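You operate a simulated robot arm through the tools that you are given. There is no shell and no other tool. Be economical: measure what you need, move in short steps, check, and stop when the job is done.

Carry out the task below with a simulated robot arm. There is one attempt and no reset: what you move stays moved.

JOB
Count the green rings on the green belt top, then put as many of the small cream blocks from the green belt top on top of the green binder. Take the saucer from the belt past the gate and put it on top of the white side plate there. Put two of the short props from the green belt top on the lower deck of the orange cart. Take the blue clay dish and leave it on the left end of the machine bench. Take the green clay dish and leave it on top of the wide white mould. Do these in any order. Set down upright: short prop.
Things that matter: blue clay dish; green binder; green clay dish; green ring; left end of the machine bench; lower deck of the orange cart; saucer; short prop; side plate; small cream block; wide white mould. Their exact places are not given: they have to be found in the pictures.

The check looks at the end state, three seconds after you hand in, the way a careful person would. Anything else that was tipped, shoved, dropped, spilled or broken makes it a failure.

ROBOT AND FRAMES
A 7-joint arm with a vacuum gripper on a trunk, on a base that drives. Base frame: it is fixed to the floor where the robot stands at the start and does not move with it; the origin is under the middle of the robot, x ahead of it, y to its left, z up; the surface under the hand at the start is at about z = 814. Units: mm, degrees, N and s.
With the tool pointing down near the work surface it reaches from about 100 to 620 mm from the robot's upright axis, wherever it stands. Its first joint turns from -69.0 to 172.0 degrees. Places, roughly: blue clay dish (6x6x3 cm) [1100, -4400, 900]; green binder [500, 0, 750]; green clay dish (6x6x3 cm) [1000, -4400, 900]; green ring (6x6x2 cm) [400, 200, 800]; left end of the machine bench [2000, -4400, 900]; lower deck of the orange cart [-900, 2900, 200]; saucer (15x15x4 cm) [600, 800, 800]; short prop (5x5x5 cm) [400, 700, 800]; side plate (19x19x4 cm) [600, 300, 800]; small cream block (5x5x2 cm) [400, 0, 800]; wide white mould (9x9x4 cm) [1500, -4300, 200]. Payload 1.06 kg.
Tool frame: the origin (TCP) lies in the middle of the cups' lips, and z points out of the cups. The gripper has 1 cup of 24 mm across, covering 24 by 24 mm (tool x, y); the bellows give 8 mm. With the vacuum on, a cup seals on a smooth face that it is pressed against (1 to 4 N); it does not hold porous or soft things. The pull reaches 23 N.
Orientation is that of the tool frame in the base frame, as a unit quaternion [w, x, y, z]. With the cups facing straight down, the tool's x points along the base's -x, its y along +y and its z along -z.

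CONTROLS
- The arm moves only by the tool drive_tool. Its argument "series" is a list that holds one entry, the list of rows, each a list of 7 numbers: the shift along the tool's x, y, z in units of 150 mm (1.0 is 150 mm), then the turn, a rotation vector about the tool's x, y, z in units of 180 degrees (1.0 is 180 degrees), then the vacuum: 1 switches it on, -1 off. In form: [[[dx, dy, dz, wx, wy, wz, valve], ...]]. A call has 1 to 8 rows; each row is the pose to reach, as a shift and turn from the pose commanded when the call began, along the tool's axes at that moment. A call with a number of a shift or a turn outside -1 to 1 is refused whole. Each row takes 0.2 s and may step no farther than 50 mm and 8.6 degrees from the row before; otherwise, or with a gripper value out of range, the whole call is refused. A pose out of reach is approached as far as the arm can. The call stops where the force on the tool passes 40 N (or 10 N more than at its start, if that is more) or the arm is blocked; 0.2 s more then pass. The pull builds up within a second once a cup has sealed. Time passes only in rows, and 0.2 s behind the last, so rows that repeat a pose give it time. It gives the time, the measured TCP pose, the force on the tool (base axes) and the pull of the vacuum at its end, in the units of the frame above (readings bear some noise), with the torque about the TCP (base axes, N m) and any sound that the robot's microphone picked up.
- Cameras (640 x 400 px; columns grow to the right, rows downward): "scene" is now at [176.9, 34.8, 1196.3]; the picture's right is [0.39, -0.92, 0.00], its down [-0.42, -0.18, -0.89] and it looks along [0.82, 0.34, -0.45] (base axes); focal length 214 px, centre (320, 200). "wrist" rides on the gripper at [78, 19, -96] in the tool frame; the picture's right is [-0.23, 0.97, 0.00], its down [-0.71, -0.17, -0.69] and it looks along [-0.67, -0.16, 0.73] (tool axes); focal length 243 px, centre (320, 200).
- grab_frame(camera): a new picture of that camera. No time passes.
- raise_lower(by): slides the trunk up (or, below 0, down) by that many mm; the arm and the scene camera ride with it, the base frame stays. It gives what a move gives, with no picture.
- drive_base(legs): drives the robot by 1 to 6 legs, each [ahead, left, turn to the left] in mm, mm and degrees, along the robot's own axes; the way and the turn of a leg run together, so that a leg with both is an arc; at most 1500 mm and 180 degrees a leg. The arm and the cameras ride along, it lands a little off, and it stops where it bumps. It gives what a move gives.
- pan_tilt(pan, tilt): turns the head with the scene camera to pan (to the left, within 80 degrees either way) and tilt (down, from -29 to 69), counted from straight ahead of the robot. It gives what a move gives.
- pixel_to_xyz(camera, pixels): there is no depth. For up to 12 entries [column, row, z] of the newest picture of that camera ("zoom" is the newest enlarged one), the place [x, y] in the base frame at which the ray of that pixel passes the height z, good to about 2 mm. No time passes.
- close_up(camera, box): a new picture of the part [left, top, right, bottom] of that camera's present view, enlarged. No time passes.
- hand_in(): hands the job in; it is judged then, once.

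Work in short steps. Measure before you move; look again where a grasp or a placing could have gone wrong, and mend it. You have 138 turns and 162 pictures in all, those below and enlarged ones among them. Switch the vacuum off and draw the arm clear of the work before you hand the job in, unless the task says otherwise; then end with one line.

The tools are called after "Request:" by a JSON object that holds its "op" and its "data". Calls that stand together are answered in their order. drive_tool: Moves the arm, as the interface text tells. Its arguments: {"type":"object","properties":{"series":{"type":"array","items":{"type":"array","items":{"type":"array","items":{"type":"number"}}}}},"required":["series"]} The other tools are called the same way: raise_lower (by) slides the trunk up or down; drive_base (legs) drives the base; pan_tilt (pan, tilt) turns the head that bears the scene camera; grab_frame (camera) takes a picture; pixel_to_xyz (camera, pixels) gives the place at which the rays of pixels pass given heights; close_up (camera, box) takes an enlarged picture of a part of a camera's view; hand_in () hands the job in.

At the start:

```text
t: 0.0
ee_pos: [286.6, 179.6, 1081.3]
tcp_rot: [0.0, 0.0, 1.0, 0.0]
force: [0.3, -0.6, -0.2]
moment: [-0.02, 0.02, -0.02]
pull: 0.1
trunk travel left (down, up): [-350.0, 142.0]
robot x, y, heading: [-1.6, 3.7, 0.2]
head pan, tilt: [22.7, 27.0]
```

scene: 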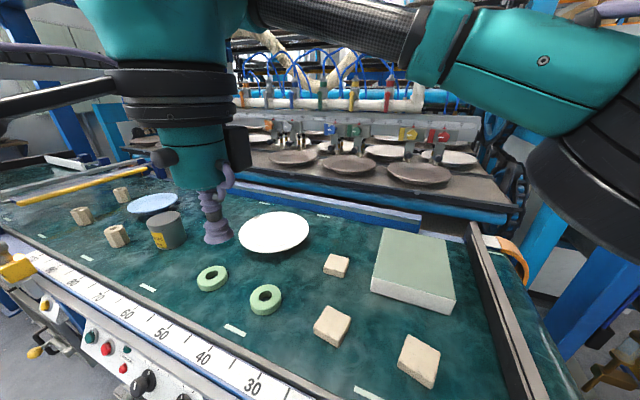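
wrist: 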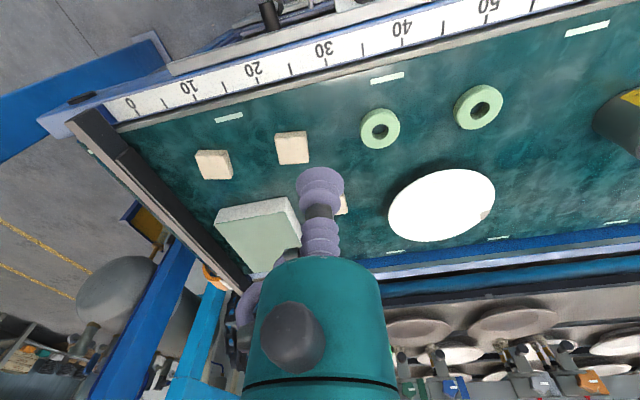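

Two green rings (212,278), (265,299) and three cream blocks are visible; I look around to count without the arm hiding things.

Request:
{"op": "pan_tilt", "data": {"pan": 60, "tilt": 35}}

Request:
{"op": "grab_frame", "data": {"camera": "scene"}}

Request:
{"op": "pan_tilt", "data": {"pan": 0, "tilt": 45}}

Request:
{"op": "grab_frame", "data": {"camera": "scene"}}

```text
t: 1.0
ee_pos: [285.8, 178.3, 1081.1]
tcp_rot: [0.0, -0.001, 1.0, 0.0]
force: [-0.4, 0.1, 0.0]
moment: [-0.02, 0.0, 0.03]
pull: 0.1
trunk travel left (down, up): [-350.0, 142.0]
robot x, y, heading: [-0.2, 0.2, -0.0]
head pan, tilt: [60.0, 35.0]
```

```text
159 pictures are left
```

scene: 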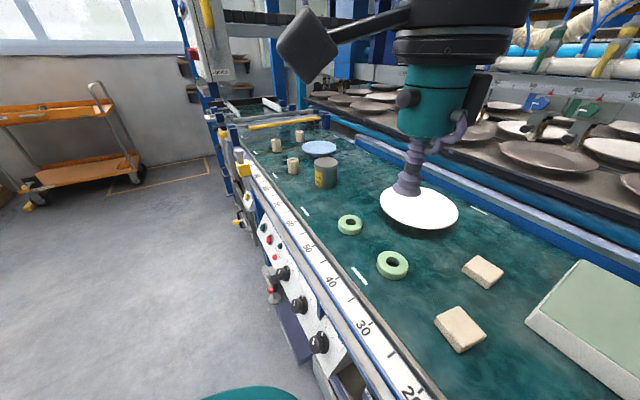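

```text
t: 2.3
ee_pos: [285.5, 179.7, 1081.1]
tcp_rot: [0.0, 0.0, 1.0, 0.0]
force: [0.0, 0.3, -0.7]
moment: [0.01, 0.01, -0.01]
pull: 0.1
trunk travel left (down, up): [-350.0, 142.0]
robot x, y, heading: [-0.5, -1.0, 0.1]
head pan, tilt: [0.0, 45.0]
```

```text
158 pictures are left
```

scene: 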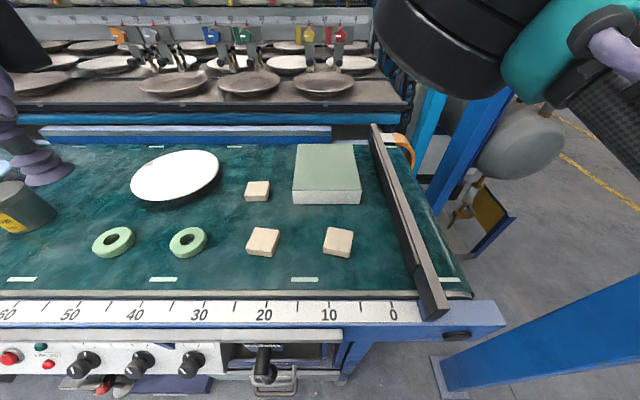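

Rings: two. I measure things in this view at likely heights.

Request:
{"op": "pixel_to_xyz", "data": {"camera": "scene", "pixels": [[263, 239, 834], [338, 239, 834], [257, 188, 834], [327, 166, 860], [294, 192, 860], [360, 192, 860], [356, 145, 860], [298, 145, 860], [175, 174, 840], [114, 241, 814], [188, 241, 814], [25, 205, 880]]}}

Request:
{"op": "close_up", "data": {"camera": "scene", "box": [220, 120, 440, 270]}}

Request:
{"op": "pan_tilt", "data": {"pan": 50, "tilt": 25}}

Request:
{"op": "close_up", "data": {"camera": "scene", "box": [120, 100, 360, 250]}}

```text
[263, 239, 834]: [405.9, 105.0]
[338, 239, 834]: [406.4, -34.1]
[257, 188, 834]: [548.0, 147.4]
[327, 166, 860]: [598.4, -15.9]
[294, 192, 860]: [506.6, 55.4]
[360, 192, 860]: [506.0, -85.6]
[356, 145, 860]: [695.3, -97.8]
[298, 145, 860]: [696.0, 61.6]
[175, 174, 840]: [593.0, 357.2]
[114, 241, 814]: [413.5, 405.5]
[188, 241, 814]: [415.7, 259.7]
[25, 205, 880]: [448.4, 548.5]
```

```text
2.67 times, centred on (330, 195) of scene
```

zoom: 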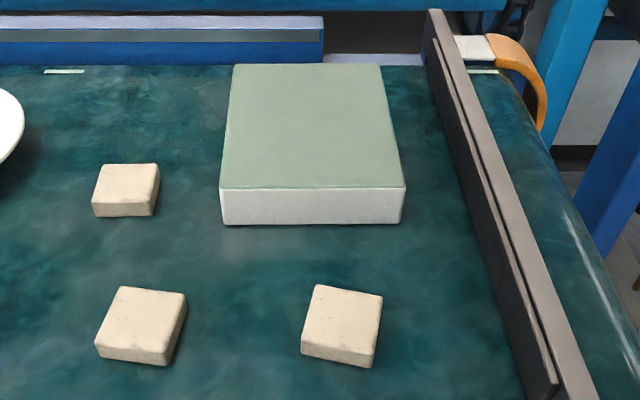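

```text
t: 3.5
ee_pos: [284.7, 180.0, 1080.2]
tcp_rot: [0.0, 0.0, 1.0, 0.0]
force: [-0.1, 0.6, 0.7]
moment: [0.0, 0.01, 0.03]
pull: 0.1
trunk travel left (down, up): [-350.0, 142.0]
robot x, y, heading: [1.3, -1.1, -0.2]
head pan, tilt: [50.0, 25.0]
```

```text
2.67 times, centred on (240, 175) of scene
```

zoom: 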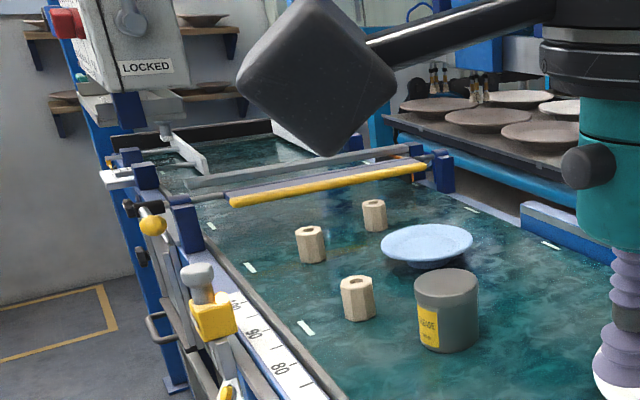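

Two rings counted so far (gate area beyond to be checked later). I move the tool to above the first cream block at (406,105).

Request:
{"op": "drive_tool", "data": {"series": [[[-0.16, -0.1, 0.2, 0, 0, 0, -1], [-0.32, -0.2, 0.4, 0, 0, 0, -1], [-0.48, -0.3, 0.6, 0, 0, 0, -1], [-0.64, -0.4, 0.8, 0, 0, 0, -1], [-0.807, -0.5, 1.0, 0, 0, 0, -1], [-0.807, -0.5, 1.0, 0, 0, 0, -1]]]}}

Request:
{"op": "grab_frame", "data": {"camera": "wrist"}}

```text
t: 4.9
ee_pos: [407.1, 103.6, 929.4]
tcp_rot: [0.0, 0.0, 1.0, 0.0]
force: [0.4, 0.3, 0.3]
moment: [0.01, 0.01, 0.01]
pull: 0.1
trunk travel left (down, up): [-350.0, 142.0]
robot x, y, heading: [0.8, -0.3, 0.1]
head pan, tilt: [50.0, 25.0]
```

```text
155 pictures are left
```

wrist: 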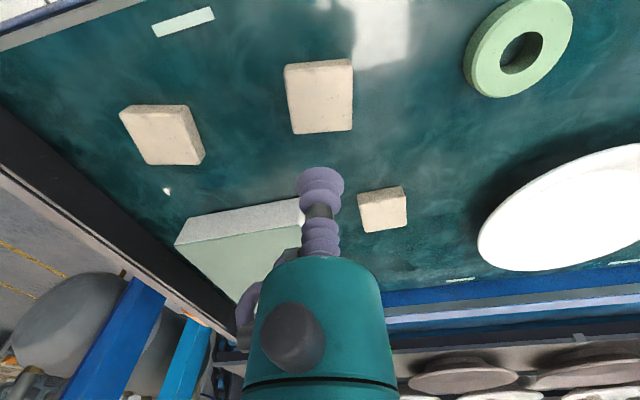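

The wrist view shows the block at (319,96) below the cup; I cross-check coordinates, also of the binder edge for its height.

Request:
{"op": "pixel_to_xyz", "data": {"camera": "wrist", "pixels": [[319, 94, 834], [167, 133, 834], [383, 207, 834], [175, 245, 860], [175, 245, 850], [188, 219, 814], [305, 198, 814], [575, 200, 834], [186, 241, 850], [186, 241, 870]]}}

Request:
{"op": "close_up", "data": {"camera": "wrist", "box": [100, 40, 420, 240]}}

```text
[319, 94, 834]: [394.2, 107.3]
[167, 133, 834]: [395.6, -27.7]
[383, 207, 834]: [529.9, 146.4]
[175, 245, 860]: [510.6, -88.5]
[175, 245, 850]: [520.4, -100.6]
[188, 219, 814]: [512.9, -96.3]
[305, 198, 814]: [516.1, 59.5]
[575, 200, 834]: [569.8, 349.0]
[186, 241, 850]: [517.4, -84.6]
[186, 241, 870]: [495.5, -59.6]
```

```text
2.00 times, centred on (260, 140) of wrist
```

zoom: 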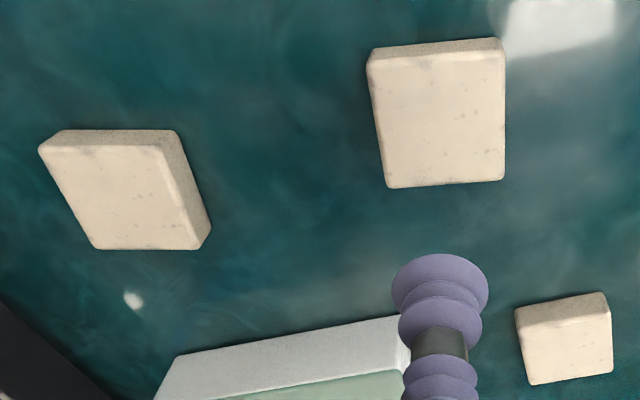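

Binder top comes out near z≈855 and belt 814; block centre about (401,106). I descend to 842 with vacuum on.

Request:
{"op": "drive_tool", "data": {"series": [[[0.02, 0.01, 0.25, 0, 0, 0, 1], [0.04, 0.016, 0.45, 0, 0, 0, 1], [0.04, 0.016, 0.58, 0, 0, 0, 1], [0.04, 0.016, 0.58, 0, 0, 0, 1]]]}}

Request:
{"op": "grab_frame", "data": {"camera": "wrist"}}

```text
t: 5.9
ee_pos: [400.5, 107.4, 842.0]
tcp_rot: [-0.001, 0.0, 1.0, 0.0]
force: [-0.4, 0.5, -0.2]
moment: [0.0, -0.01, -0.03]
pull: 22.6
trunk travel left (down, up): [-350.0, 142.0]
robot x, y, heading: [0.2, -2.5, -0.1]
head pan, tilt: [50.0, 25.0]
```

```text
153 pictures are left
```

wrist: 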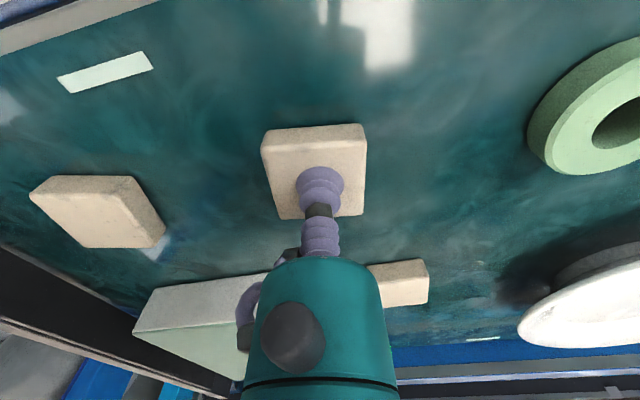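

Sealed already at z=842 (pull 22.6). Lift and carry to above the binder at about (549,17).

Request:
{"op": "drive_tool", "data": {"series": [[[0, 0, -0.27, 0, 0, 0, 1], [0, 0, -0.54, 0, 0, 0, 1], [-0.25, -0.15, -0.54, 0, 0, 0, 1], [-0.5, -0.3, -0.54, 0, 0, 0, 1], [-0.75, -0.45, -0.54, 0, 0, 0, 1], [-0.993, -0.6, -0.54, 0, 0, 0, 1], [-0.993, -0.6, -0.35, 0, 0, 0, 1], [-0.993, -0.6, -0.35, 0, 0, 0, 1]]]}}

Request:
{"op": "grab_frame", "data": {"camera": "wrist"}}

Request:
{"op": "pan_tilt", "data": {"pan": 0, "tilt": 40}}

Request:
{"op": "grab_frame", "data": {"camera": "scene"}}

```text
t: 7.7
ee_pos: [548.6, 18.2, 895.4]
tcp_rot: [0.0, 0.0, 1.0, 0.0]
force: [-0.7, 0.4, -1.8]
moment: [0.02, -0.01, -0.03]
pull: 23.2
trunk travel left (down, up): [-350.0, 142.0]
robot x, y, heading: [-1.8, -0.9, -0.0]
head pan, tilt: [50.0, 25.0]
```

```text
152 pictures are left
```

wrist: 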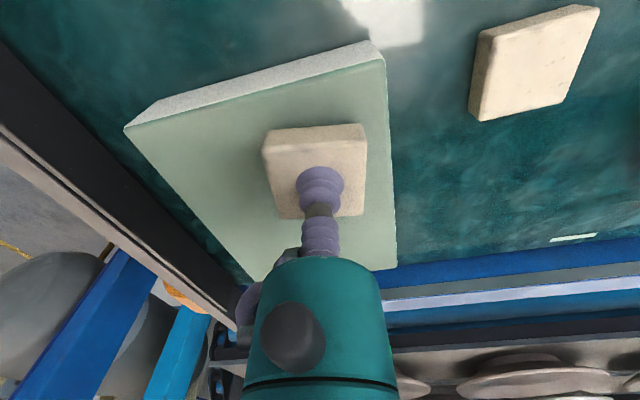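

```text
t: 8.9
ee_pos: [548.1, 17.8, 895.6]
tcp_rot: [0.0, 0.0, 1.0, 0.0]
force: [0.0, 0.0, -0.2]
moment: [-0.03, -0.02, 0.01]
pull: 22.8
trunk travel left (down, up): [-350.0, 142.0]
robot x, y, heading: [-2.5, 2.4, 0.2]
head pan, tilt: [0.0, 40.0]
```

```text
151 pictures are left
```

scene: 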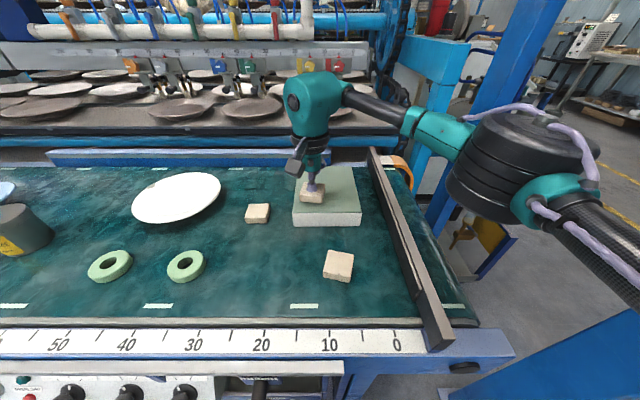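

Block is over the binder; lower gently to about 884 and read the force.

Request:
{"op": "drive_tool", "data": {"series": [[[0, 0, 0.03, 0, 0, 0, 1], [0, 0, 0.06, 0, 0, 0, 1], [0, 0, 0.08, 0, 0, 0, 1]]]}}

```text
t: 9.7
ee_pos: [548.0, 17.1, 884.5]
tcp_rot: [0.001, 0.0, 1.0, 0.001]
force: [0.7, -0.2, 6.3]
moment: [0.02, -0.01, 0.01]
pull: 22.7
trunk travel left (down, up): [-350.0, 142.0]
robot x, y, heading: [3.0, -4.4, 0.1]
head pan, tilt: [0.0, 40.0]
```

Contact (6 N). Release and lift, then move toward the second block near (403,-32).

Request:
{"op": "drive_tool", "data": {"series": [[[0, 0, 0.0, 0, 0, 0, -1], [0, 0, 0.0, 0, 0, 0, -1], [0, 0, 0.0, 0, 0, 0, -1], [0, 0, -0.1, 0, 0, 0, -1], [0, 0, -0.3, 0, 0, 0, -1], [0.3, -0.1, -0.3, 0, 0, 0, -1], [0.6, -0.2, -0.3, 0, 0, 0, -1], [0.9, -0.3, -0.3, 0, 0, 0, -1]]]}}

Request:
{"op": "grab_frame", "data": {"camera": "wrist"}}

```text
t: 11.5
ee_pos: [412.2, -28.0, 926.7]
tcp_rot: [0.0, 0.001, 1.0, 0.0]
force: [0.3, 0.9, 0.1]
moment: [-0.01, -0.02, 0.01]
pull: 0.0
trunk travel left (down, up): [-350.0, 142.0]
robot x, y, heading: [1.8, -1.1, -0.2]
head pan, tilt: [0.0, 40.0]
```

```text
150 pictures are left
```

wrist: 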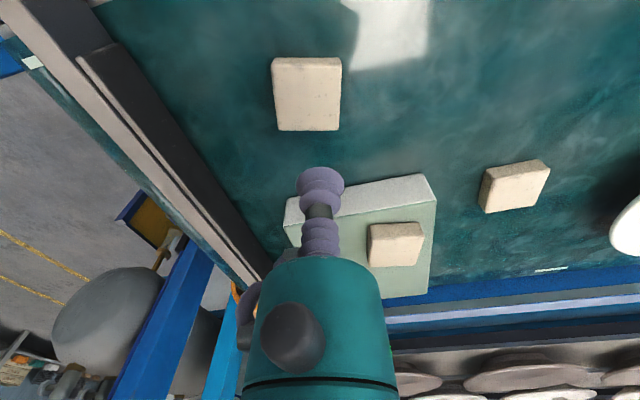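

Request:
{"op": "pixel_to_xyz", "data": {"camera": "wrist", "pixels": [[308, 98, 840], [395, 242, 884], [430, 200, 856], [430, 294, 856], [286, 232, 856]]}}

```text
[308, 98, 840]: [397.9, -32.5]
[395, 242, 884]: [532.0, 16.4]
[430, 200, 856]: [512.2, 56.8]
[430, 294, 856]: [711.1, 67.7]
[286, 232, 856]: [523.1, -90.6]
```

Second block at (398,-32); descend onto it with vacuum on to z≈841.

Request:
{"op": "drive_tool", "data": {"series": [[[0.09, -0.025, 0.25, 0, 0, 0, 1], [0.09, -0.025, 0.5, 0, 0, 0, 1], [0.09, -0.025, 0.57, 0, 0, 0, 1], [0.09, -0.025, 0.57, 0, 0, 0, 1]]]}}

```text
t: 12.5
ee_pos: [400.6, -31.8, 843.7]
tcp_rot: [0.001, 0.0, 1.0, 0.0]
force: [0.0, -1.0, -0.4]
moment: [0.02, -0.03, -0.02]
pull: 22.9
trunk travel left (down, up): [-350.0, 142.0]
robot x, y, heading: [-2.0, 0.7, -0.1]
head pan, tilt: [0.0, 40.0]
```

Sealed. Carry to (549,-50) on the binder and set down to TCP ≈885.

Request:
{"op": "drive_tool", "data": {"series": [[[0, 0, -0.27, 0, 0, 0, 1], [0, 0, -0.54, 0, 0, 0, 1], [-0.3, -0.04, -0.54, 0, 0, 0, 1], [-0.6, -0.08, -0.54, 0, 0, 0, 1], [-0.9, -0.12, -0.54, 0, 0, 0, 1], [-0.99, -0.125, -0.45, 0, 0, 0, 1], [-0.99, -0.125, -0.34, 0, 0, 0, 1], [-0.99, -0.125, -0.29, 0, 0, 0, 1]]]}}

Request:
{"op": "grab_frame", "data": {"camera": "wrist"}}

```text
t: 14.3
ee_pos: [550.4, -50.5, 886.8]
tcp_rot: [0.0, -0.001, 1.0, 0.0]
force: [0.5, 0.9, -1.4]
moment: [-0.02, -0.03, -0.01]
pull: 22.9
trunk travel left (down, up): [-350.0, 142.0]
robot x, y, heading: [-1.2, 1.4, 0.0]
head pan, tilt: [0.0, 40.0]
```

```text
149 pictures are left
```

wrist: 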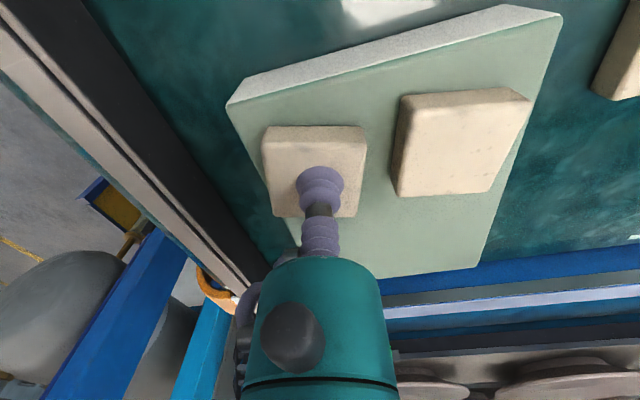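

Not quite in contact yet; lower 2–3 mm, release, and lift.

Request:
{"op": "drive_tool", "data": {"series": [[[0, 0, 0.015, 0, 0, 0, 1], [0, 0, 0.02, 0, 0, 0, 1], [0, 0, 0.02, 0, 0, 0, -1], [0, 0, 0.02, 0, 0, 0, -1], [0, 0, 0.02, 0, 0, 0, -1], [0, 0, -0.1, 0, 0, 0, -1], [0, 0, -0.35, 0, 0, 0, -1], [0, 0, -0.6, 0, 0, 0, -1]]]}}

Request:
{"op": "grab_frame", "data": {"camera": "wrist"}}

```text
t: 16.1
ee_pos: [548.4, -49.7, 977.3]
tcp_rot: [0.0, 0.001, 1.0, 0.0]
force: [-0.8, 0.1, -0.4]
moment: [0.02, 0.0, 0.03]
pull: 0.0
trunk travel left (down, up): [-350.0, 142.0]
robot x, y, heading: [-2.4, -3.5, -0.1]
head pan, tilt: [0.0, 40.0]
```

```text
148 pictures are left
```

wrist: 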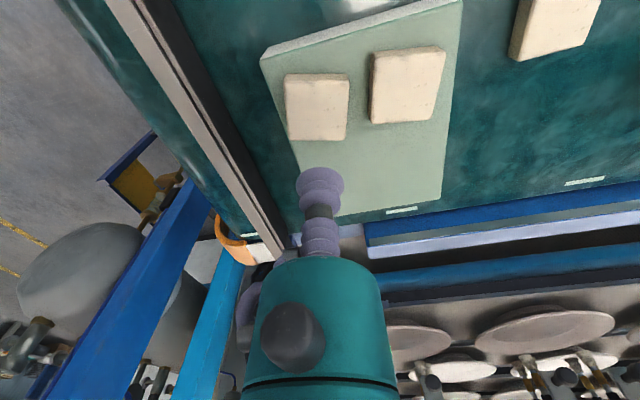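

Both blocks sit on the binder. Now I raise and retract the arm, then drive left toward the saucer and props.

Request:
{"op": "drive_tool", "data": {"series": [[[0.2, 0.2, -0.2, 0, 0, 0, -1], [0.4, 0.4, -0.4, 0, 0, 0, -1], [0.6, 0.6, -0.5, 0, 0, 0, -1], [0.8, 0.8, -0.6, 0, 0, 0, -1], [1.0, 1.0, -0.6, 0, 0, 0, -1]]]}}

Request:
{"op": "drive_base", "data": {"legs": [[0, 500, 0]]}}

Request:
{"op": "pan_tilt", "data": {"pan": 25, "tilt": 40}}

Request:
{"op": "grab_frame", "data": {"camera": "scene"}}

Request:
{"op": "grab_frame", "data": {"camera": "wrist"}}

```text
refused: row 1 steps farther than a row can; nothing moved
```

```text
t: 20.9
ee_pos: [547.8, 444.2, 977.3]
tcp_rot: [0.001, -0.002, 1.0, 0.0]
force: [-0.3, -0.8, 0.6]
moment: [0.03, 0.02, -0.04]
pull: 0.1
trunk travel left (down, up): [-350.0, 142.0]
robot x, y, heading: [-3.7, 498.0, 0.1]
head pan, tilt: [0.0, 40.0]
```

```text
t: 21.8
ee_pos: [547.7, 445.0, 977.7]
tcp_rot: [0.001, -0.001, 1.0, 0.0]
force: [-0.2, 0.7, 0.1]
moment: [0.0, 0.03, -0.02]
pull: 0.1
trunk travel left (down, up): [-350.0, 142.0]
robot x, y, heading: [0.3, 491.7, 0.1]
head pan, tilt: [25.0, 40.0]
```

```text
147 pictures are left
```

scene: 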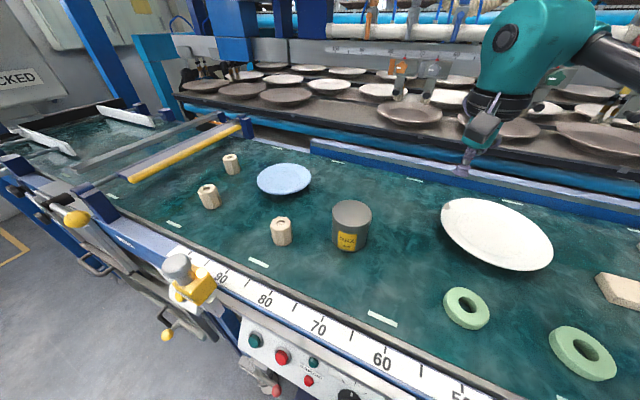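

```text
146 pictures are left
```

wrist: 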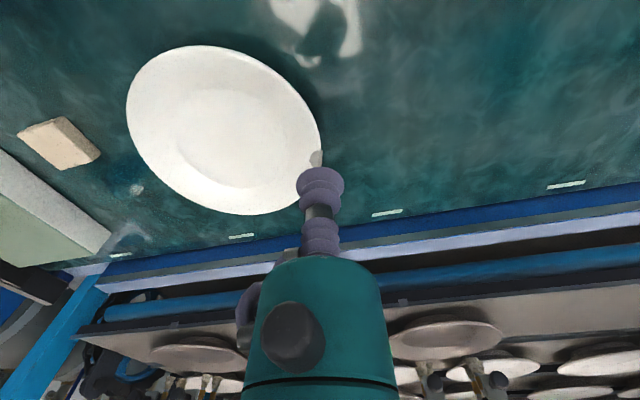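

From here: saucer (284,180), props (281,231), (209,196), (231,163), plate (495,234). I measure them.

Request:
{"op": "pixel_to_xyz", "data": {"camera": "scene", "pixels": [[284, 180, 845], [284, 180, 825], [280, 223, 864], [209, 189, 864], [231, 156, 864], [281, 241, 814], [209, 205, 814], [232, 172, 814], [495, 234, 845], [352, 212, 900]]}}

Request:
{"op": "pixel_to_xyz", "data": {"camera": "wrist", "pixels": [[230, 133, 822], [224, 130, 850]]}}

Request:
{"op": "close_up", "data": {"camera": "scene", "box": [180, 130, 380, 255]}}

```text
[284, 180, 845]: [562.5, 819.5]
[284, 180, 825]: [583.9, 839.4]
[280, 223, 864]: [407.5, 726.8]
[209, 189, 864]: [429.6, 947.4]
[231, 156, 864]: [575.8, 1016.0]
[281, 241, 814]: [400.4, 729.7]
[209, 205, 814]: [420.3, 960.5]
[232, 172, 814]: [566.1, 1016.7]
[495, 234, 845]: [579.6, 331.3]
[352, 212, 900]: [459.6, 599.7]
```

```text
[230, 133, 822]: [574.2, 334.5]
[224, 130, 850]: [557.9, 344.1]
```

```text
3.20 times, centred on (280, 192) of scene
```

zoom: 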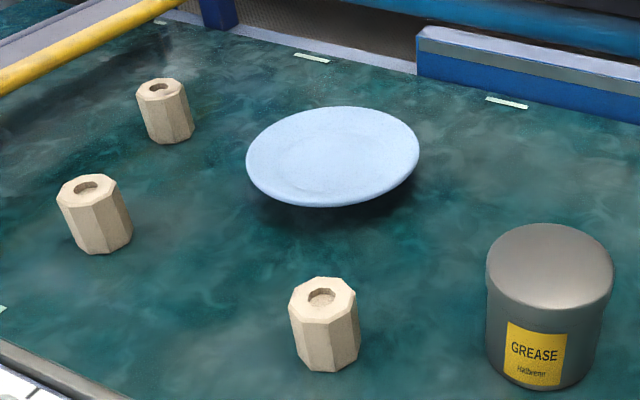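

Props have a round recess in the top (about 20 mm), so the cup must be well centred over it. I drive left 260 mm to bring saucer and props into reach.

Request:
{"op": "drive_base", "data": {"legs": [[0, 260, 0]]}}

Request:
{"op": "pan_tilt", "data": {"pan": 15, "tilt": 45}}

Request:
{"op": "grab_frame", "data": {"camera": "scene"}}

Request:
{"op": "grab_frame", "data": {"camera": "wrist"}}

```text
t: 24.7
ee_pos: [546.2, 704.5, 978.0]
tcp_rot: [0.0, -0.002, 1.0, 0.001]
force: [-0.2, -0.1, 0.2]
moment: [0.01, 0.03, -0.01]
pull: 0.0
trunk travel left (down, up): [-350.0, 142.0]
robot x, y, heading: [-4.1, 751.3, 0.0]
head pan, tilt: [25.0, 40.0]
```

```text
t: 25.4
ee_pos: [546.2, 702.8, 977.8]
tcp_rot: [-0.001, -0.002, 1.0, 0.0]
force: [0.1, 0.4, 0.3]
moment: [-0.03, 0.0, 0.01]
pull: 0.1
trunk travel left (down, up): [-350.0, 142.0]
robot x, y, heading: [-4.0, 752.2, 0.3]
head pan, tilt: [15.0, 45.0]
```

```text
144 pictures are left
```

scene: 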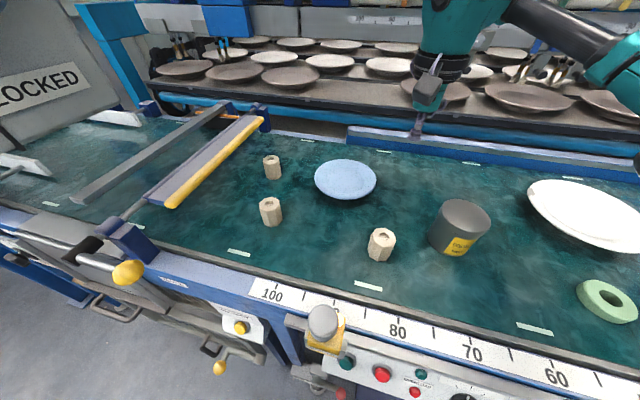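

```text
143 pictures are left
```

wrist: 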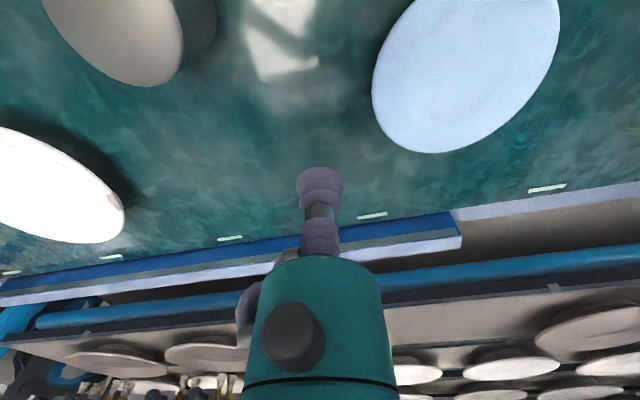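

Saucer centre is (346,179) scene and about (466,70) wrist; I triangulate.

Request:
{"op": "pixel_to_xyz", "data": {"camera": "scene", "pixels": [[346, 179, 850], [346, 179, 840], [346, 179, 825], [381, 237, 864], [380, 236, 864], [270, 205, 864], [272, 160, 864]]}}

Request:
{"op": "pixel_to_xyz", "data": {"camera": "wrist", "pixels": [[466, 70, 850], [466, 70, 840], [466, 70, 825]]}}

```text
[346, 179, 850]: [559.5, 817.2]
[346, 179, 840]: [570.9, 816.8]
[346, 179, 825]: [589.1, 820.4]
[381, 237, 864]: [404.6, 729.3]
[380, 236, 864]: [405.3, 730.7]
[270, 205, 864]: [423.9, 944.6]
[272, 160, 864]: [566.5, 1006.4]
```

```text
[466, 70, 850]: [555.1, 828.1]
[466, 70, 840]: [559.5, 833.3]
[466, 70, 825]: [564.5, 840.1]
```

Saucer centre about (558,823). Move over it at z≈900 and look again.

Request:
{"op": "drive_tool", "data": {"series": [[[-0.02, 0.27, 0, 0, 0, 0, -1], [-0.05, 0.54, 0, 0, 0, 0, -1], [-0.08, 0.79, 0.1, 0, 0, 0, -1], [-0.08, 0.79, 0.3, 0, 0, 0, -1], [-0.08, 0.79, 0.5, 0, 0, 0, -1], [-0.08, 0.79, 0.5, 0, 0, 0, -1]]]}}

Request:
{"op": "grab_frame", "data": {"camera": "wrist"}}

Request:
{"op": "close_up", "data": {"camera": "scene", "box": [280, 120, 440, 220]}}

```text
t: 26.8
ee_pos: [557.1, 821.5, 902.7]
tcp_rot: [0.0, -0.003, 1.0, 0.0]
force: [0.2, -0.2, -0.1]
moment: [-0.02, 0.01, 0.04]
pull: 0.0
trunk travel left (down, up): [-350.0, 142.0]
robot x, y, heading: [-5.0, 753.1, 0.2]
head pan, tilt: [15.0, 45.0]
```

```text
142 pictures are left
```

wrist: 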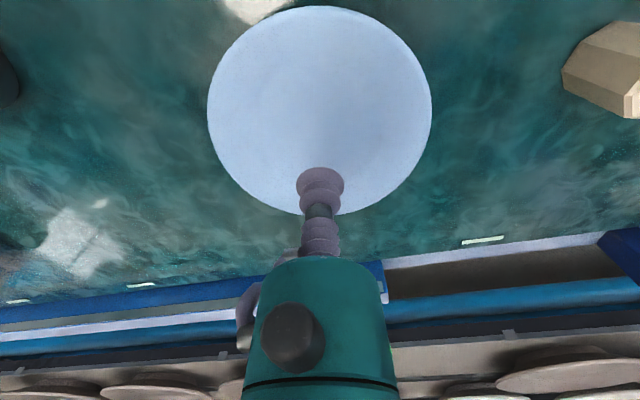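

```text
4.00 times, centred on (360, 170) of scene
```

zoom: 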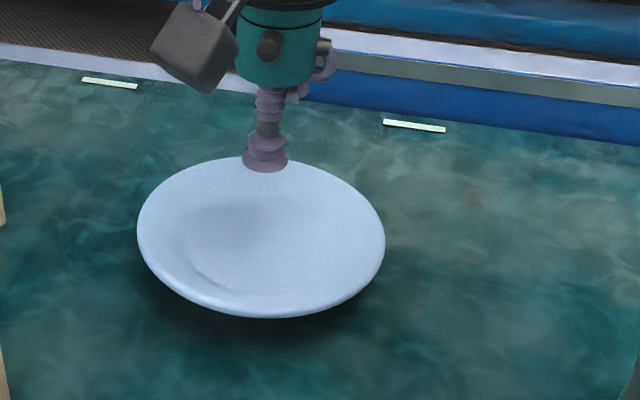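

Request:
{"op": "pixel_to_xyz", "data": {"camera": "wrist", "pixels": [[320, 105, 850], [320, 8, 850], [320, 213, 850], [208, 105, 850], [431, 105, 850], [320, 8, 840], [320, 213, 840], [320, 8, 830], [320, 213, 830], [208, 105, 840], [431, 105, 840]]}}

Request:
{"op": "pixel_to_xyz", "data": {"camera": "zoom", "pixels": [[261, 237, 850], [137, 230, 850], [385, 240, 850], [265, 157, 850], [260, 317, 850], [265, 157, 840], [260, 317, 840]]}}

```text
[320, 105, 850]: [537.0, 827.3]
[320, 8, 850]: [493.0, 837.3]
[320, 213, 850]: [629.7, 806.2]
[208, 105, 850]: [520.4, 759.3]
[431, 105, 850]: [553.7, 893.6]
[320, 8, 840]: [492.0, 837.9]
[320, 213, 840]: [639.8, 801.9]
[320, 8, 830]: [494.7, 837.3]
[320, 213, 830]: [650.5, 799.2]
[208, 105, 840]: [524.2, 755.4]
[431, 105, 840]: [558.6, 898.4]
```

```text
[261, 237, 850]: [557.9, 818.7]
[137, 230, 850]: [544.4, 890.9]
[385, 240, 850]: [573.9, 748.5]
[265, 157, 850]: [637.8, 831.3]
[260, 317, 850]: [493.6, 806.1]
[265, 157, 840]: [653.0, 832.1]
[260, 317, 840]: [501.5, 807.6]
```

Saucer centre (566,822), rim ≈842. Shift 9 mm ahead and descend with vacuum to 836.

Request:
{"op": "drive_tool", "data": {"series": [[[-0.06, 0, 0.2, 0, 0, 0, 1], [-0.06, 0, 0.35, 0, 0, 0, 1], [-0.06, 0, 0.44, 0, 0, 0, 1], [-0.06, 0, 0.44, 0, 0, 0, 1]]]}}

```text
t: 27.8
ee_pos: [570.0, 823.7, 838.3]
tcp_rot: [0.002, -0.002, 1.0, 0.001]
force: [3.3, -1.0, 19.5]
moment: [-0.03, 0.06, -0.05]
pull: 23.0
trunk travel left (down, up): [-350.0, 142.0]
robot x, y, heading: [-2.2, 751.5, 0.1]
head pan, tilt: [15.0, 45.0]
```

Sealed (pull 23), pressed 19 N. Lift slowly to ~950 and look.

Request:
{"op": "drive_tool", "data": {"series": [[[0, 0, -0.06, 0, 0, 0, 1], [0, 0, -0.06, 0, 0, 0, 1], [0, 0, -0.2, 0, 0, 0, 1], [0, 0, -0.4, 0, 0, 0, 1], [0, 0, -0.6, 0, 0, 0, 1], [0, 0, -0.8, 0, 0, 0, 1], [0, 0, -0.8, 0, 0, 0, 1]]]}}

Request:
{"op": "close_up", "data": {"camera": "scene", "box": [240, 60, 480, 210]}}

Request:
{"op": "grab_frame", "data": {"camera": "wrist"}}

```text
t: 29.4
ee_pos: [565.9, 821.6, 955.8]
tcp_rot: [0.0, -0.002, 1.0, 0.0]
force: [0.3, 0.5, -1.3]
moment: [-0.03, -0.01, -0.02]
pull: 23.1
trunk travel left (down, up): [-350.0, 142.0]
robot x, y, heading: [0.1, 752.5, -0.1]
head pan, tilt: [15.0, 45.0]
```

```text
2.67 times, centred on (360, 135) of scene
```

zoom: 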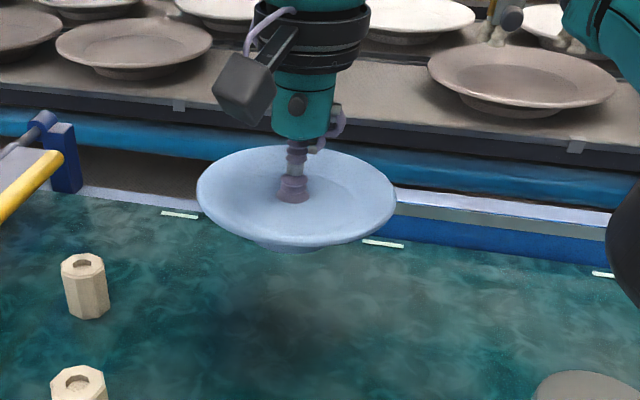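

```text
139 pictures are left
```

wrist: 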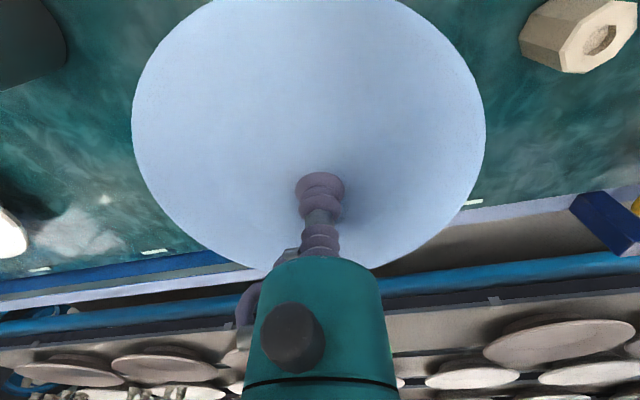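

Saucer is held level. Lift 50 mm more and drive right 490 mm so it comes over the side plate.

Request:
{"op": "drive_tool", "data": {"series": [[[0, 0, -0.15, 0, 0, 0, 1], [0, 0, -0.3, 0, 0, 0, 1], [0, 0, -0.3, 0, 0, 0, 1]]]}}

Request:
{"op": "drive_base", "data": {"legs": [[0, -420, 0]]}}

Request:
{"op": "pan_tilt", "data": {"pan": 0, "tilt": 45}}

Request:
{"op": "grab_frame", "data": {"camera": "scene"}}

Request:
{"op": "grab_frame", "data": {"camera": "wrist"}}

```text
t: 30.2
ee_pos: [567.3, 823.0, 1001.0]
tcp_rot: [-0.001, -0.001, 1.0, 0.0]
force: [-0.5, -1.4, -1.4]
moment: [-0.01, -0.02, 0.02]
pull: 23.2
trunk travel left (down, up): [-350.0, 142.0]
robot x, y, heading: [-2.1, 751.2, 0.2]
head pan, tilt: [15.0, 45.0]
```

```text
t: 34.5
ee_pos: [566.4, 397.4, 1001.2]
tcp_rot: [0.001, 0.002, 1.0, 0.0]
force: [0.4, 0.0, -1.7]
moment: [-0.01, -0.05, 0.0]
pull: 23.0
trunk travel left (down, up): [-350.0, 142.0]
robot x, y, heading: [-5.0, 329.5, -0.3]
head pan, tilt: [15.0, 45.0]
```

```text
t: 35.2
ee_pos: [567.2, 397.6, 1001.1]
tcp_rot: [0.001, 0.001, 1.0, -0.001]
force: [0.1, -0.5, -2.3]
moment: [0.03, 0.01, -0.02]
pull: 22.5
trunk travel left (down, up): [-350.0, 142.0]
robot x, y, heading: [0.2, 329.8, -0.1]
head pan, tilt: [0.0, 45.0]
```

```text
138 pictures are left
```

scene: 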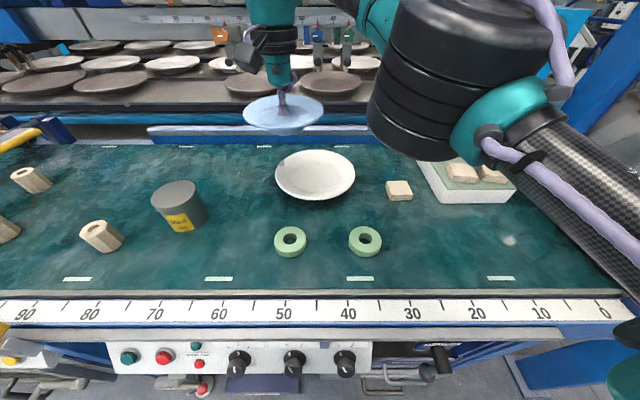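

```text
137 pictures are left
```

wrist: 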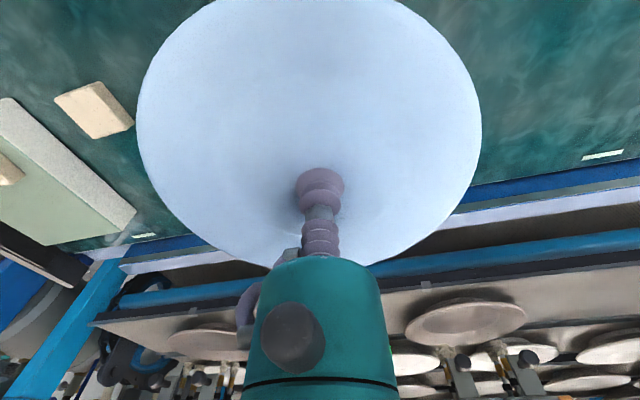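

Plate now fully visible, ellipse (275–355, 149–200). Measure its extent.

Request:
{"op": "pixel_to_xyz", "data": {"camera": "scene", "pixels": [[275, 174, 848], [355, 174, 848], [315, 149, 848], [315, 199, 848], [315, 149, 840], [315, 199, 840], [275, 174, 840], [355, 174, 840]]}}

Request:
{"op": "close_up", "data": {"camera": "scene", "box": [235, 130, 395, 230]}}

```text
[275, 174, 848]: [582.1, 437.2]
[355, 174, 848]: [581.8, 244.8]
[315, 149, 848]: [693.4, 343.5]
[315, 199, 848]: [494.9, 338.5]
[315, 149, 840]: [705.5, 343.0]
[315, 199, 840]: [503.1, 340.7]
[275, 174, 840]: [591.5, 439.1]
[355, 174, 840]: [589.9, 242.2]
```

```text
4.00 times, centred on (315, 180) of scene
```

zoom: 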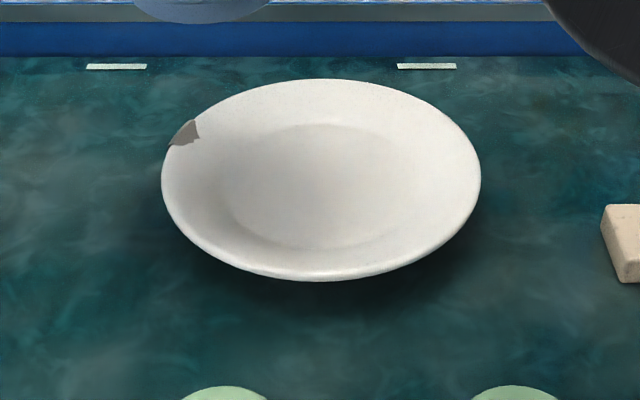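

Plate centre ≈ (591,341). Shift there and lower to z≈905.

Request:
{"op": "drive_tool", "data": {"series": [[[-0.08, -0.19, 0.0, 0, 0, 0, 1], [-0.16, -0.377, 0.0, 0, 0, 0, 1], [-0.16, -0.377, 0.2, 0, 0, 0, 1], [-0.16, -0.377, 0.4, 0, 0, 0, 1], [-0.16, -0.377, 0.6, 0, 0, 0, 1], [-0.16, -0.377, 0.64, 0, 0, 0, 1], [-0.16, -0.377, 0.64, 0, 0, 0, 1]]]}}

Request:
{"op": "close_up", "data": {"camera": "scene", "box": [235, 110, 395, 210]}}

```text
t: 36.8
ee_pos: [591.3, 340.7, 904.3]
tcp_rot: [0.001, 0.001, 1.0, 0.0]
force: [0.2, 0.3, -1.8]
moment: [-0.04, 0.0, 0.0]
pull: 22.7
trunk travel left (down, up): [-350.0, 142.0]
robot x, y, heading: [-3.1, 331.9, -0.0]
head pan, tilt: [0.0, 45.0]
```

```text
4.00 times, centred on (315, 160) of scene
```

zoom: 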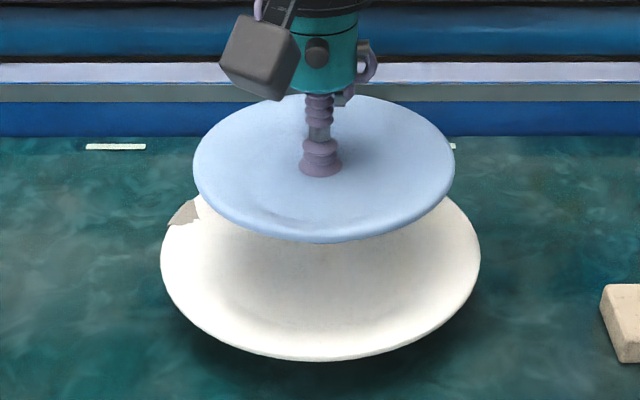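

Check saucer centre versus plate centre via the zoom.

Request:
{"op": "pixel_to_xyz", "data": {"camera": "zoom", "pixels": [[193, 168, 904], [455, 168, 904], [324, 95, 904], [324, 243, 904], [161, 258, 850], [480, 258, 850], [320, 361, 850]]}}

Request:
{"op": "drive_tool", "data": {"series": [[[0, 0, 0.07, 0, 0, 0, 1], [0, 0, 0.14, 0, 0, 0, 1], [0, 0, 0.18, 0, 0, 0, 1], [0, 0, 0.18, 0, 0, 0, 1]]]}}

```text
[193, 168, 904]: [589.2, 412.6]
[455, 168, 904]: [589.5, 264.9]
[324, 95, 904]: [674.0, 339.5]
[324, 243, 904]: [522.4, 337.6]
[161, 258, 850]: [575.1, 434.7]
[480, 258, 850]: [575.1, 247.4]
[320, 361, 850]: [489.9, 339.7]
```

```text
t: 37.8
ee_pos: [591.5, 339.8, 877.7]
tcp_rot: [0.0, 0.001, 1.0, 0.001]
force: [-0.6, 0.1, -2.0]
moment: [-0.02, -0.02, -0.01]
pull: 22.9
trunk travel left (down, up): [-350.0, 142.0]
robot x, y, heading: [-1.7, 327.5, -0.2]
head pan, tilt: [0.0, 45.0]
```

Saucer is ~6 mm too far ahead of the plate centre; shift back 6 mm and lower in small steps.

Request:
{"op": "drive_tool", "data": {"series": [[[0.04, 0, 0.0, 0, 0, 0, 1], [0.04, 0, 0.03, 0, 0, 0, 1], [0.04, 0, 0.05, 0, 0, 0, 1], [0.04, 0, 0.05, 0, 0, 0, 1]]]}}

```text
t: 38.8
ee_pos: [583.9, 339.7, 869.1]
tcp_rot: [0.0, 0.002, 1.0, 0.0]
force: [0.3, -0.5, -2.1]
moment: [0.0, 0.0, -0.04]
pull: 22.5
trunk travel left (down, up): [-350.0, 142.0]
robot x, y, heading: [-4.2, 328.9, -0.4]
head pan, tilt: [0.0, 45.0]
```

No contact yet at 869; lower a further 6 mm.

Request:
{"op": "drive_tool", "data": {"series": [[[0, 0, 0.02, 0, 0, 0, 1], [0, 0, 0.04, 0, 0, 0, 1], [0, 0, 0.04, 0, 0, 0, 1]]]}}

Request:
{"op": "close_up", "data": {"camera": "scene", "box": [235, 110, 395, 210]}}

```text
t: 39.6
ee_pos: [584.2, 340.8, 864.4]
tcp_rot: [0.002, 0.002, 1.0, 0.001]
force: [5.2, -2.9, 18.4]
moment: [0.0, 0.07, -0.02]
pull: 22.5
trunk travel left (down, up): [-350.0, 142.0]
robot x, y, heading: [-3.9, 332.5, -0.3]
head pan, tilt: [0.0, 45.0]
```

```text
4.00 times, centred on (315, 160) of scene
```

zoom: 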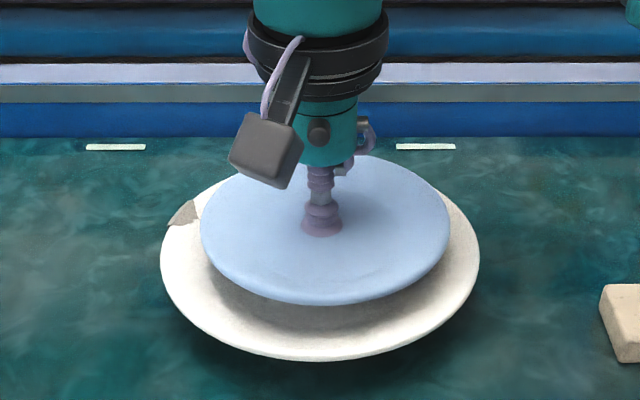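

Contact. Ease up 2 mm, release, wait, then lift.

Request:
{"op": "drive_tool", "data": {"series": [[[0, 0, -0.013, 0, 0, 0, 1], [0, 0, -0.013, 0, 0, 0, -1], [0, 0, -0.013, 0, 0, 0, -1], [0, 0, -0.013, 0, 0, 0, -1], [0, 0, -0.06, 0, 0, 0, -1], [0, 0, -0.25, 0, 0, 0, -1], [0, 0, -0.5, 0, 0, 0, -1], [0, 0, -0.75, 0, 0, 0, -1]]]}}

Request:
{"op": "close_up", "data": {"camera": "scene", "box": [235, 110, 395, 210]}}

```text
t: 41.4
ee_pos: [586.0, 340.6, 975.9]
tcp_rot: [0.0, 0.0, 1.0, 0.0]
force: [-0.5, 0.2, 0.4]
moment: [0.0, 0.02, 0.04]
pull: 0.0
trunk travel left (down, up): [-350.0, 142.0]
robot x, y, heading: [-2.0, 332.7, -0.1]
head pan, tilt: [0.0, 45.0]
```

```text
4.00 times, centred on (315, 160) of scene
```

zoom: 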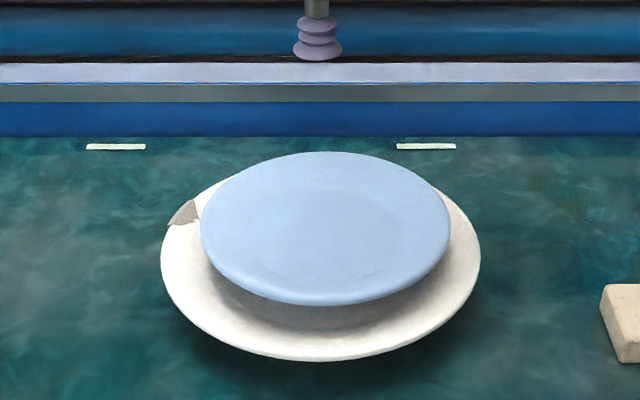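

Saucer rests stably in the plate. Drive left 420 mm back to the props.

Request:
{"op": "drive_base", "data": {"legs": [[0, 430, 0]]}}

Request:
{"op": "drive_tool", "data": {"series": [[[0.3, -0.1, 0, 0, 0, 0, -1], [0.6, -0.2, 0, 0, 0, 0, -1], [0.9, -0.25, 0.0, 0, 0, 0, -1], [1.0, -0.25, 0.0, 0, 0, 0, -1], [1.0, -0.25, 0.0, 0, 0, 0, -1]]]}}

Request:
{"op": "grab_frame", "data": {"camera": "wrist"}}

Request:
{"op": "grab_frame", "data": {"camera": "scene"}}

```text
t: 45.7
ee_pos: [587.2, 765.2, 974.3]
tcp_rot: [-0.001, 0.005, 1.0, 0.0]
force: [-0.1, 0.8, -0.5]
moment: [-0.05, 0.0, -0.02]
pull: 0.1
trunk travel left (down, up): [-350.0, 142.0]
robot x, y, heading: [-1.8, 758.1, -0.5]
head pan, tilt: [0.0, 45.0]
```

```text
t: 46.9
ee_pos: [437.0, 727.4, 974.9]
tcp_rot: [0.0, 0.005, 1.0, 0.001]
force: [-0.1, -0.4, 0.0]
moment: [0.01, -0.04, -0.02]
pull: 0.0
trunk travel left (down, up): [-350.0, 142.0]
robot x, y, heading: [-0.2, 759.3, -0.6]
head pan, tilt: [0.0, 45.0]
```

```text
132 pictures are left
```

wrist: 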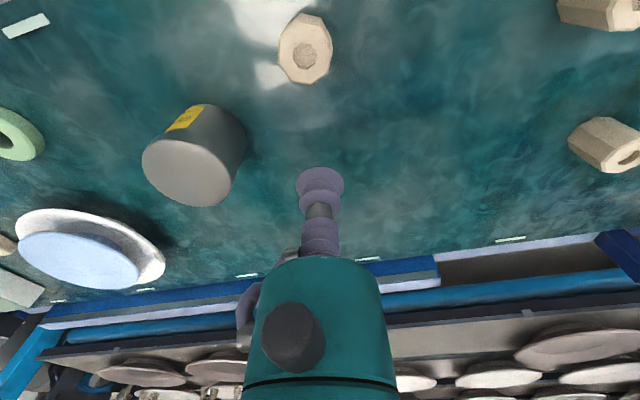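

```text
131 pictures are left
```

scene: 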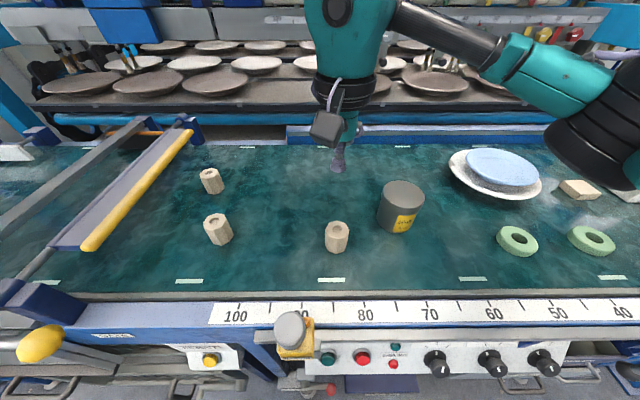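

Close-up of the front prop from both cameras to locate its top and hole.

Request:
{"op": "close_up", "data": {"camera": "wrist", "box": [265, 0, 345, 50]}}

Request:
{"op": "close_up", "data": {"camera": "scene", "box": [297, 210, 377, 260]}}

Request:
{"op": "pixel_to_xyz", "data": {"camera": "scene", "pixels": [[338, 230, 864], [218, 223, 864], [338, 230, 860], [210, 173, 864]]}}

Request:
{"op": "pixel_to_xyz", "data": {"camera": "wrist", "pixels": [[305, 55, 864], [305, 55, 870], [305, 55, 855]]}}

```text
8.00 times, centred on (305, 25) of wrist
```

zoom: 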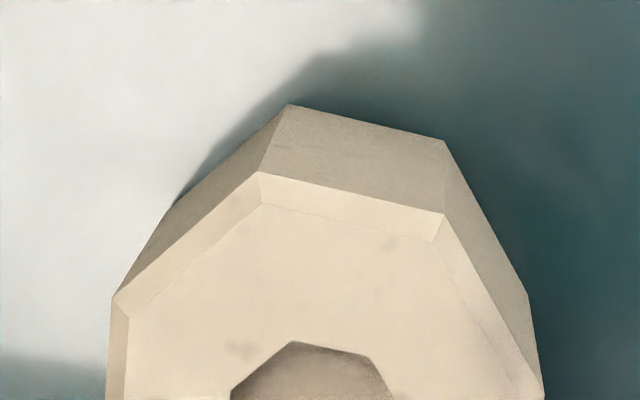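

```text
8.00 times, centred on (337, 235) of scene
```

zoom: 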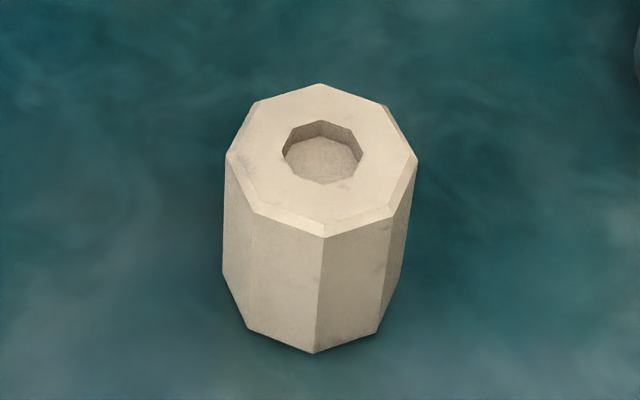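

```text
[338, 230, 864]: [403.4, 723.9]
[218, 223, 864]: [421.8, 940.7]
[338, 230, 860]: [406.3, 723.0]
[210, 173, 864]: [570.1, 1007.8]
```

```text
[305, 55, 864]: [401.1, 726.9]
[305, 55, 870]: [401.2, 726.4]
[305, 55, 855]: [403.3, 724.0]
```

Recess is ~20 mm wide vs the 24 mm cup, so I need centring within ~2 mm. Hover at (402.5,724.5,890) and check.

Request:
{"op": "drive_tool", "data": {"series": [[[0.12, -0.01, 0.15, 0, 0, 0, -1], [0.23, -0.02, 0.35, 0, 0, 0, -1], [0.23, -0.02, 0.55, 0, 0, 0, -1], [0.23, -0.02, 0.55, 0, 0, 0, -1], [0.23, -0.02, 0.55, 0, 0, 0, -1]]]}}

Request:
{"op": "close_up", "data": {"camera": "wrist", "box": [240, 90, 400, 190]}}

Request:
{"op": "close_up", "data": {"camera": "scene", "box": [297, 205, 377, 255]}}

```text
t: 48.1
ee_pos: [402.7, 725.5, 891.2]
tcp_rot: [0.001, 0.005, 1.0, 0.0]
force: [-0.3, -0.3, -0.1]
moment: [-0.01, 0.01, 0.01]
pull: 0.0
trunk travel left (down, up): [-350.0, 142.0]
robot x, y, heading: [2.1, 760.0, -0.2]
head pan, tilt: [0.0, 45.0]
```

```text
4.00 times, centred on (320, 140) of wrist
```

zoom: 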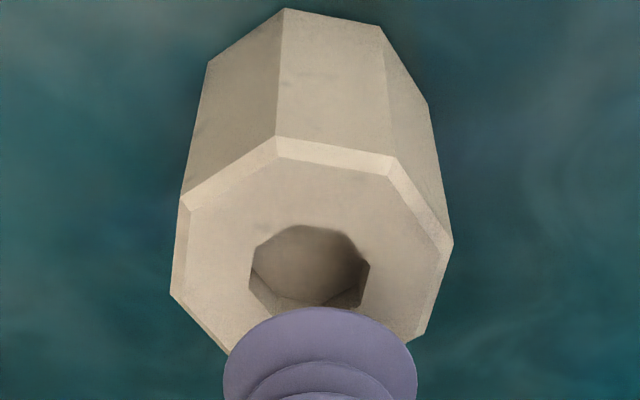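

```text
8.00 times, centred on (337, 230) of scene
```

zoom: 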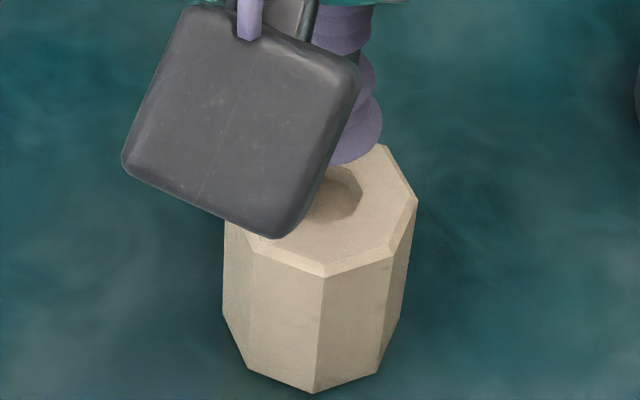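

Compute hole position from the wrist zoom.

Request:
{"op": "close_up", "data": {"camera": "wrist", "box": [240, 90, 400, 190]}}

Request:
{"op": "pixel_to_xyz", "data": {"camera": "zoom", "pixels": [[249, 272, 864], [369, 265, 864], [302, 225, 864], [360, 308, 864], [172, 290, 864], [453, 244, 862], [277, 136, 862], [391, 157, 862], [425, 332, 862], [250, 240, 864]]}}

```text
4.00 times, centred on (320, 140) of wrist
```

zoom: 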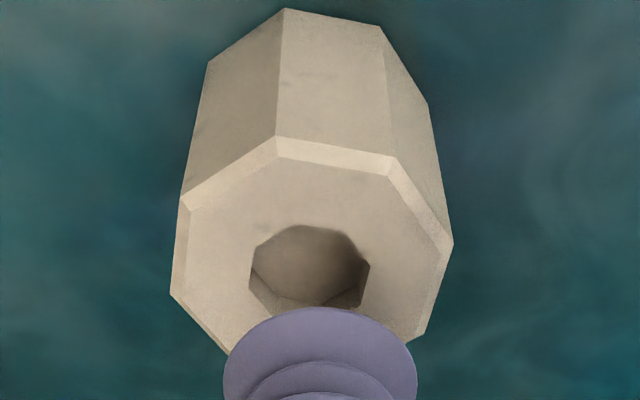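

```text
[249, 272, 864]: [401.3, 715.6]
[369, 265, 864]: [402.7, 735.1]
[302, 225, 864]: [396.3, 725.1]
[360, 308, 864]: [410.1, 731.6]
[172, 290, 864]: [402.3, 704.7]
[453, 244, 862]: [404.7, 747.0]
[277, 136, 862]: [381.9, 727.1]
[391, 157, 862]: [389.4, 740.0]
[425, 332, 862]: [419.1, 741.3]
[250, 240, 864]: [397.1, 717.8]
```

Hole centre ≈ (403.5,725.5): TCP aligned within 1 mm. Descend to 868 with vacuum on.

Request:
{"op": "drive_tool", "data": {"series": [[[-0.005, 0, 0.07, 0, 0, 0, 1], [-0.005, 0, 0.14, 0, 0, 0, 1], [-0.005, 0, 0.14, 0, 0, 0, 1], [-0.005, 0, 0.14, 0, 0, 0, 1]]]}}

```text
t: 49.1
ee_pos: [404.7, 726.8, 870.6]
tcp_rot: [0.0, 0.004, 1.0, 0.0]
force: [-0.4, -0.3, 0.7]
moment: [-0.02, -0.02, 0.02]
pull: 23.7
trunk travel left (down, up): [-350.0, 142.0]
robot x, y, heading: [0.1, 761.0, -0.4]
head pan, tilt: [0.0, 45.0]
```

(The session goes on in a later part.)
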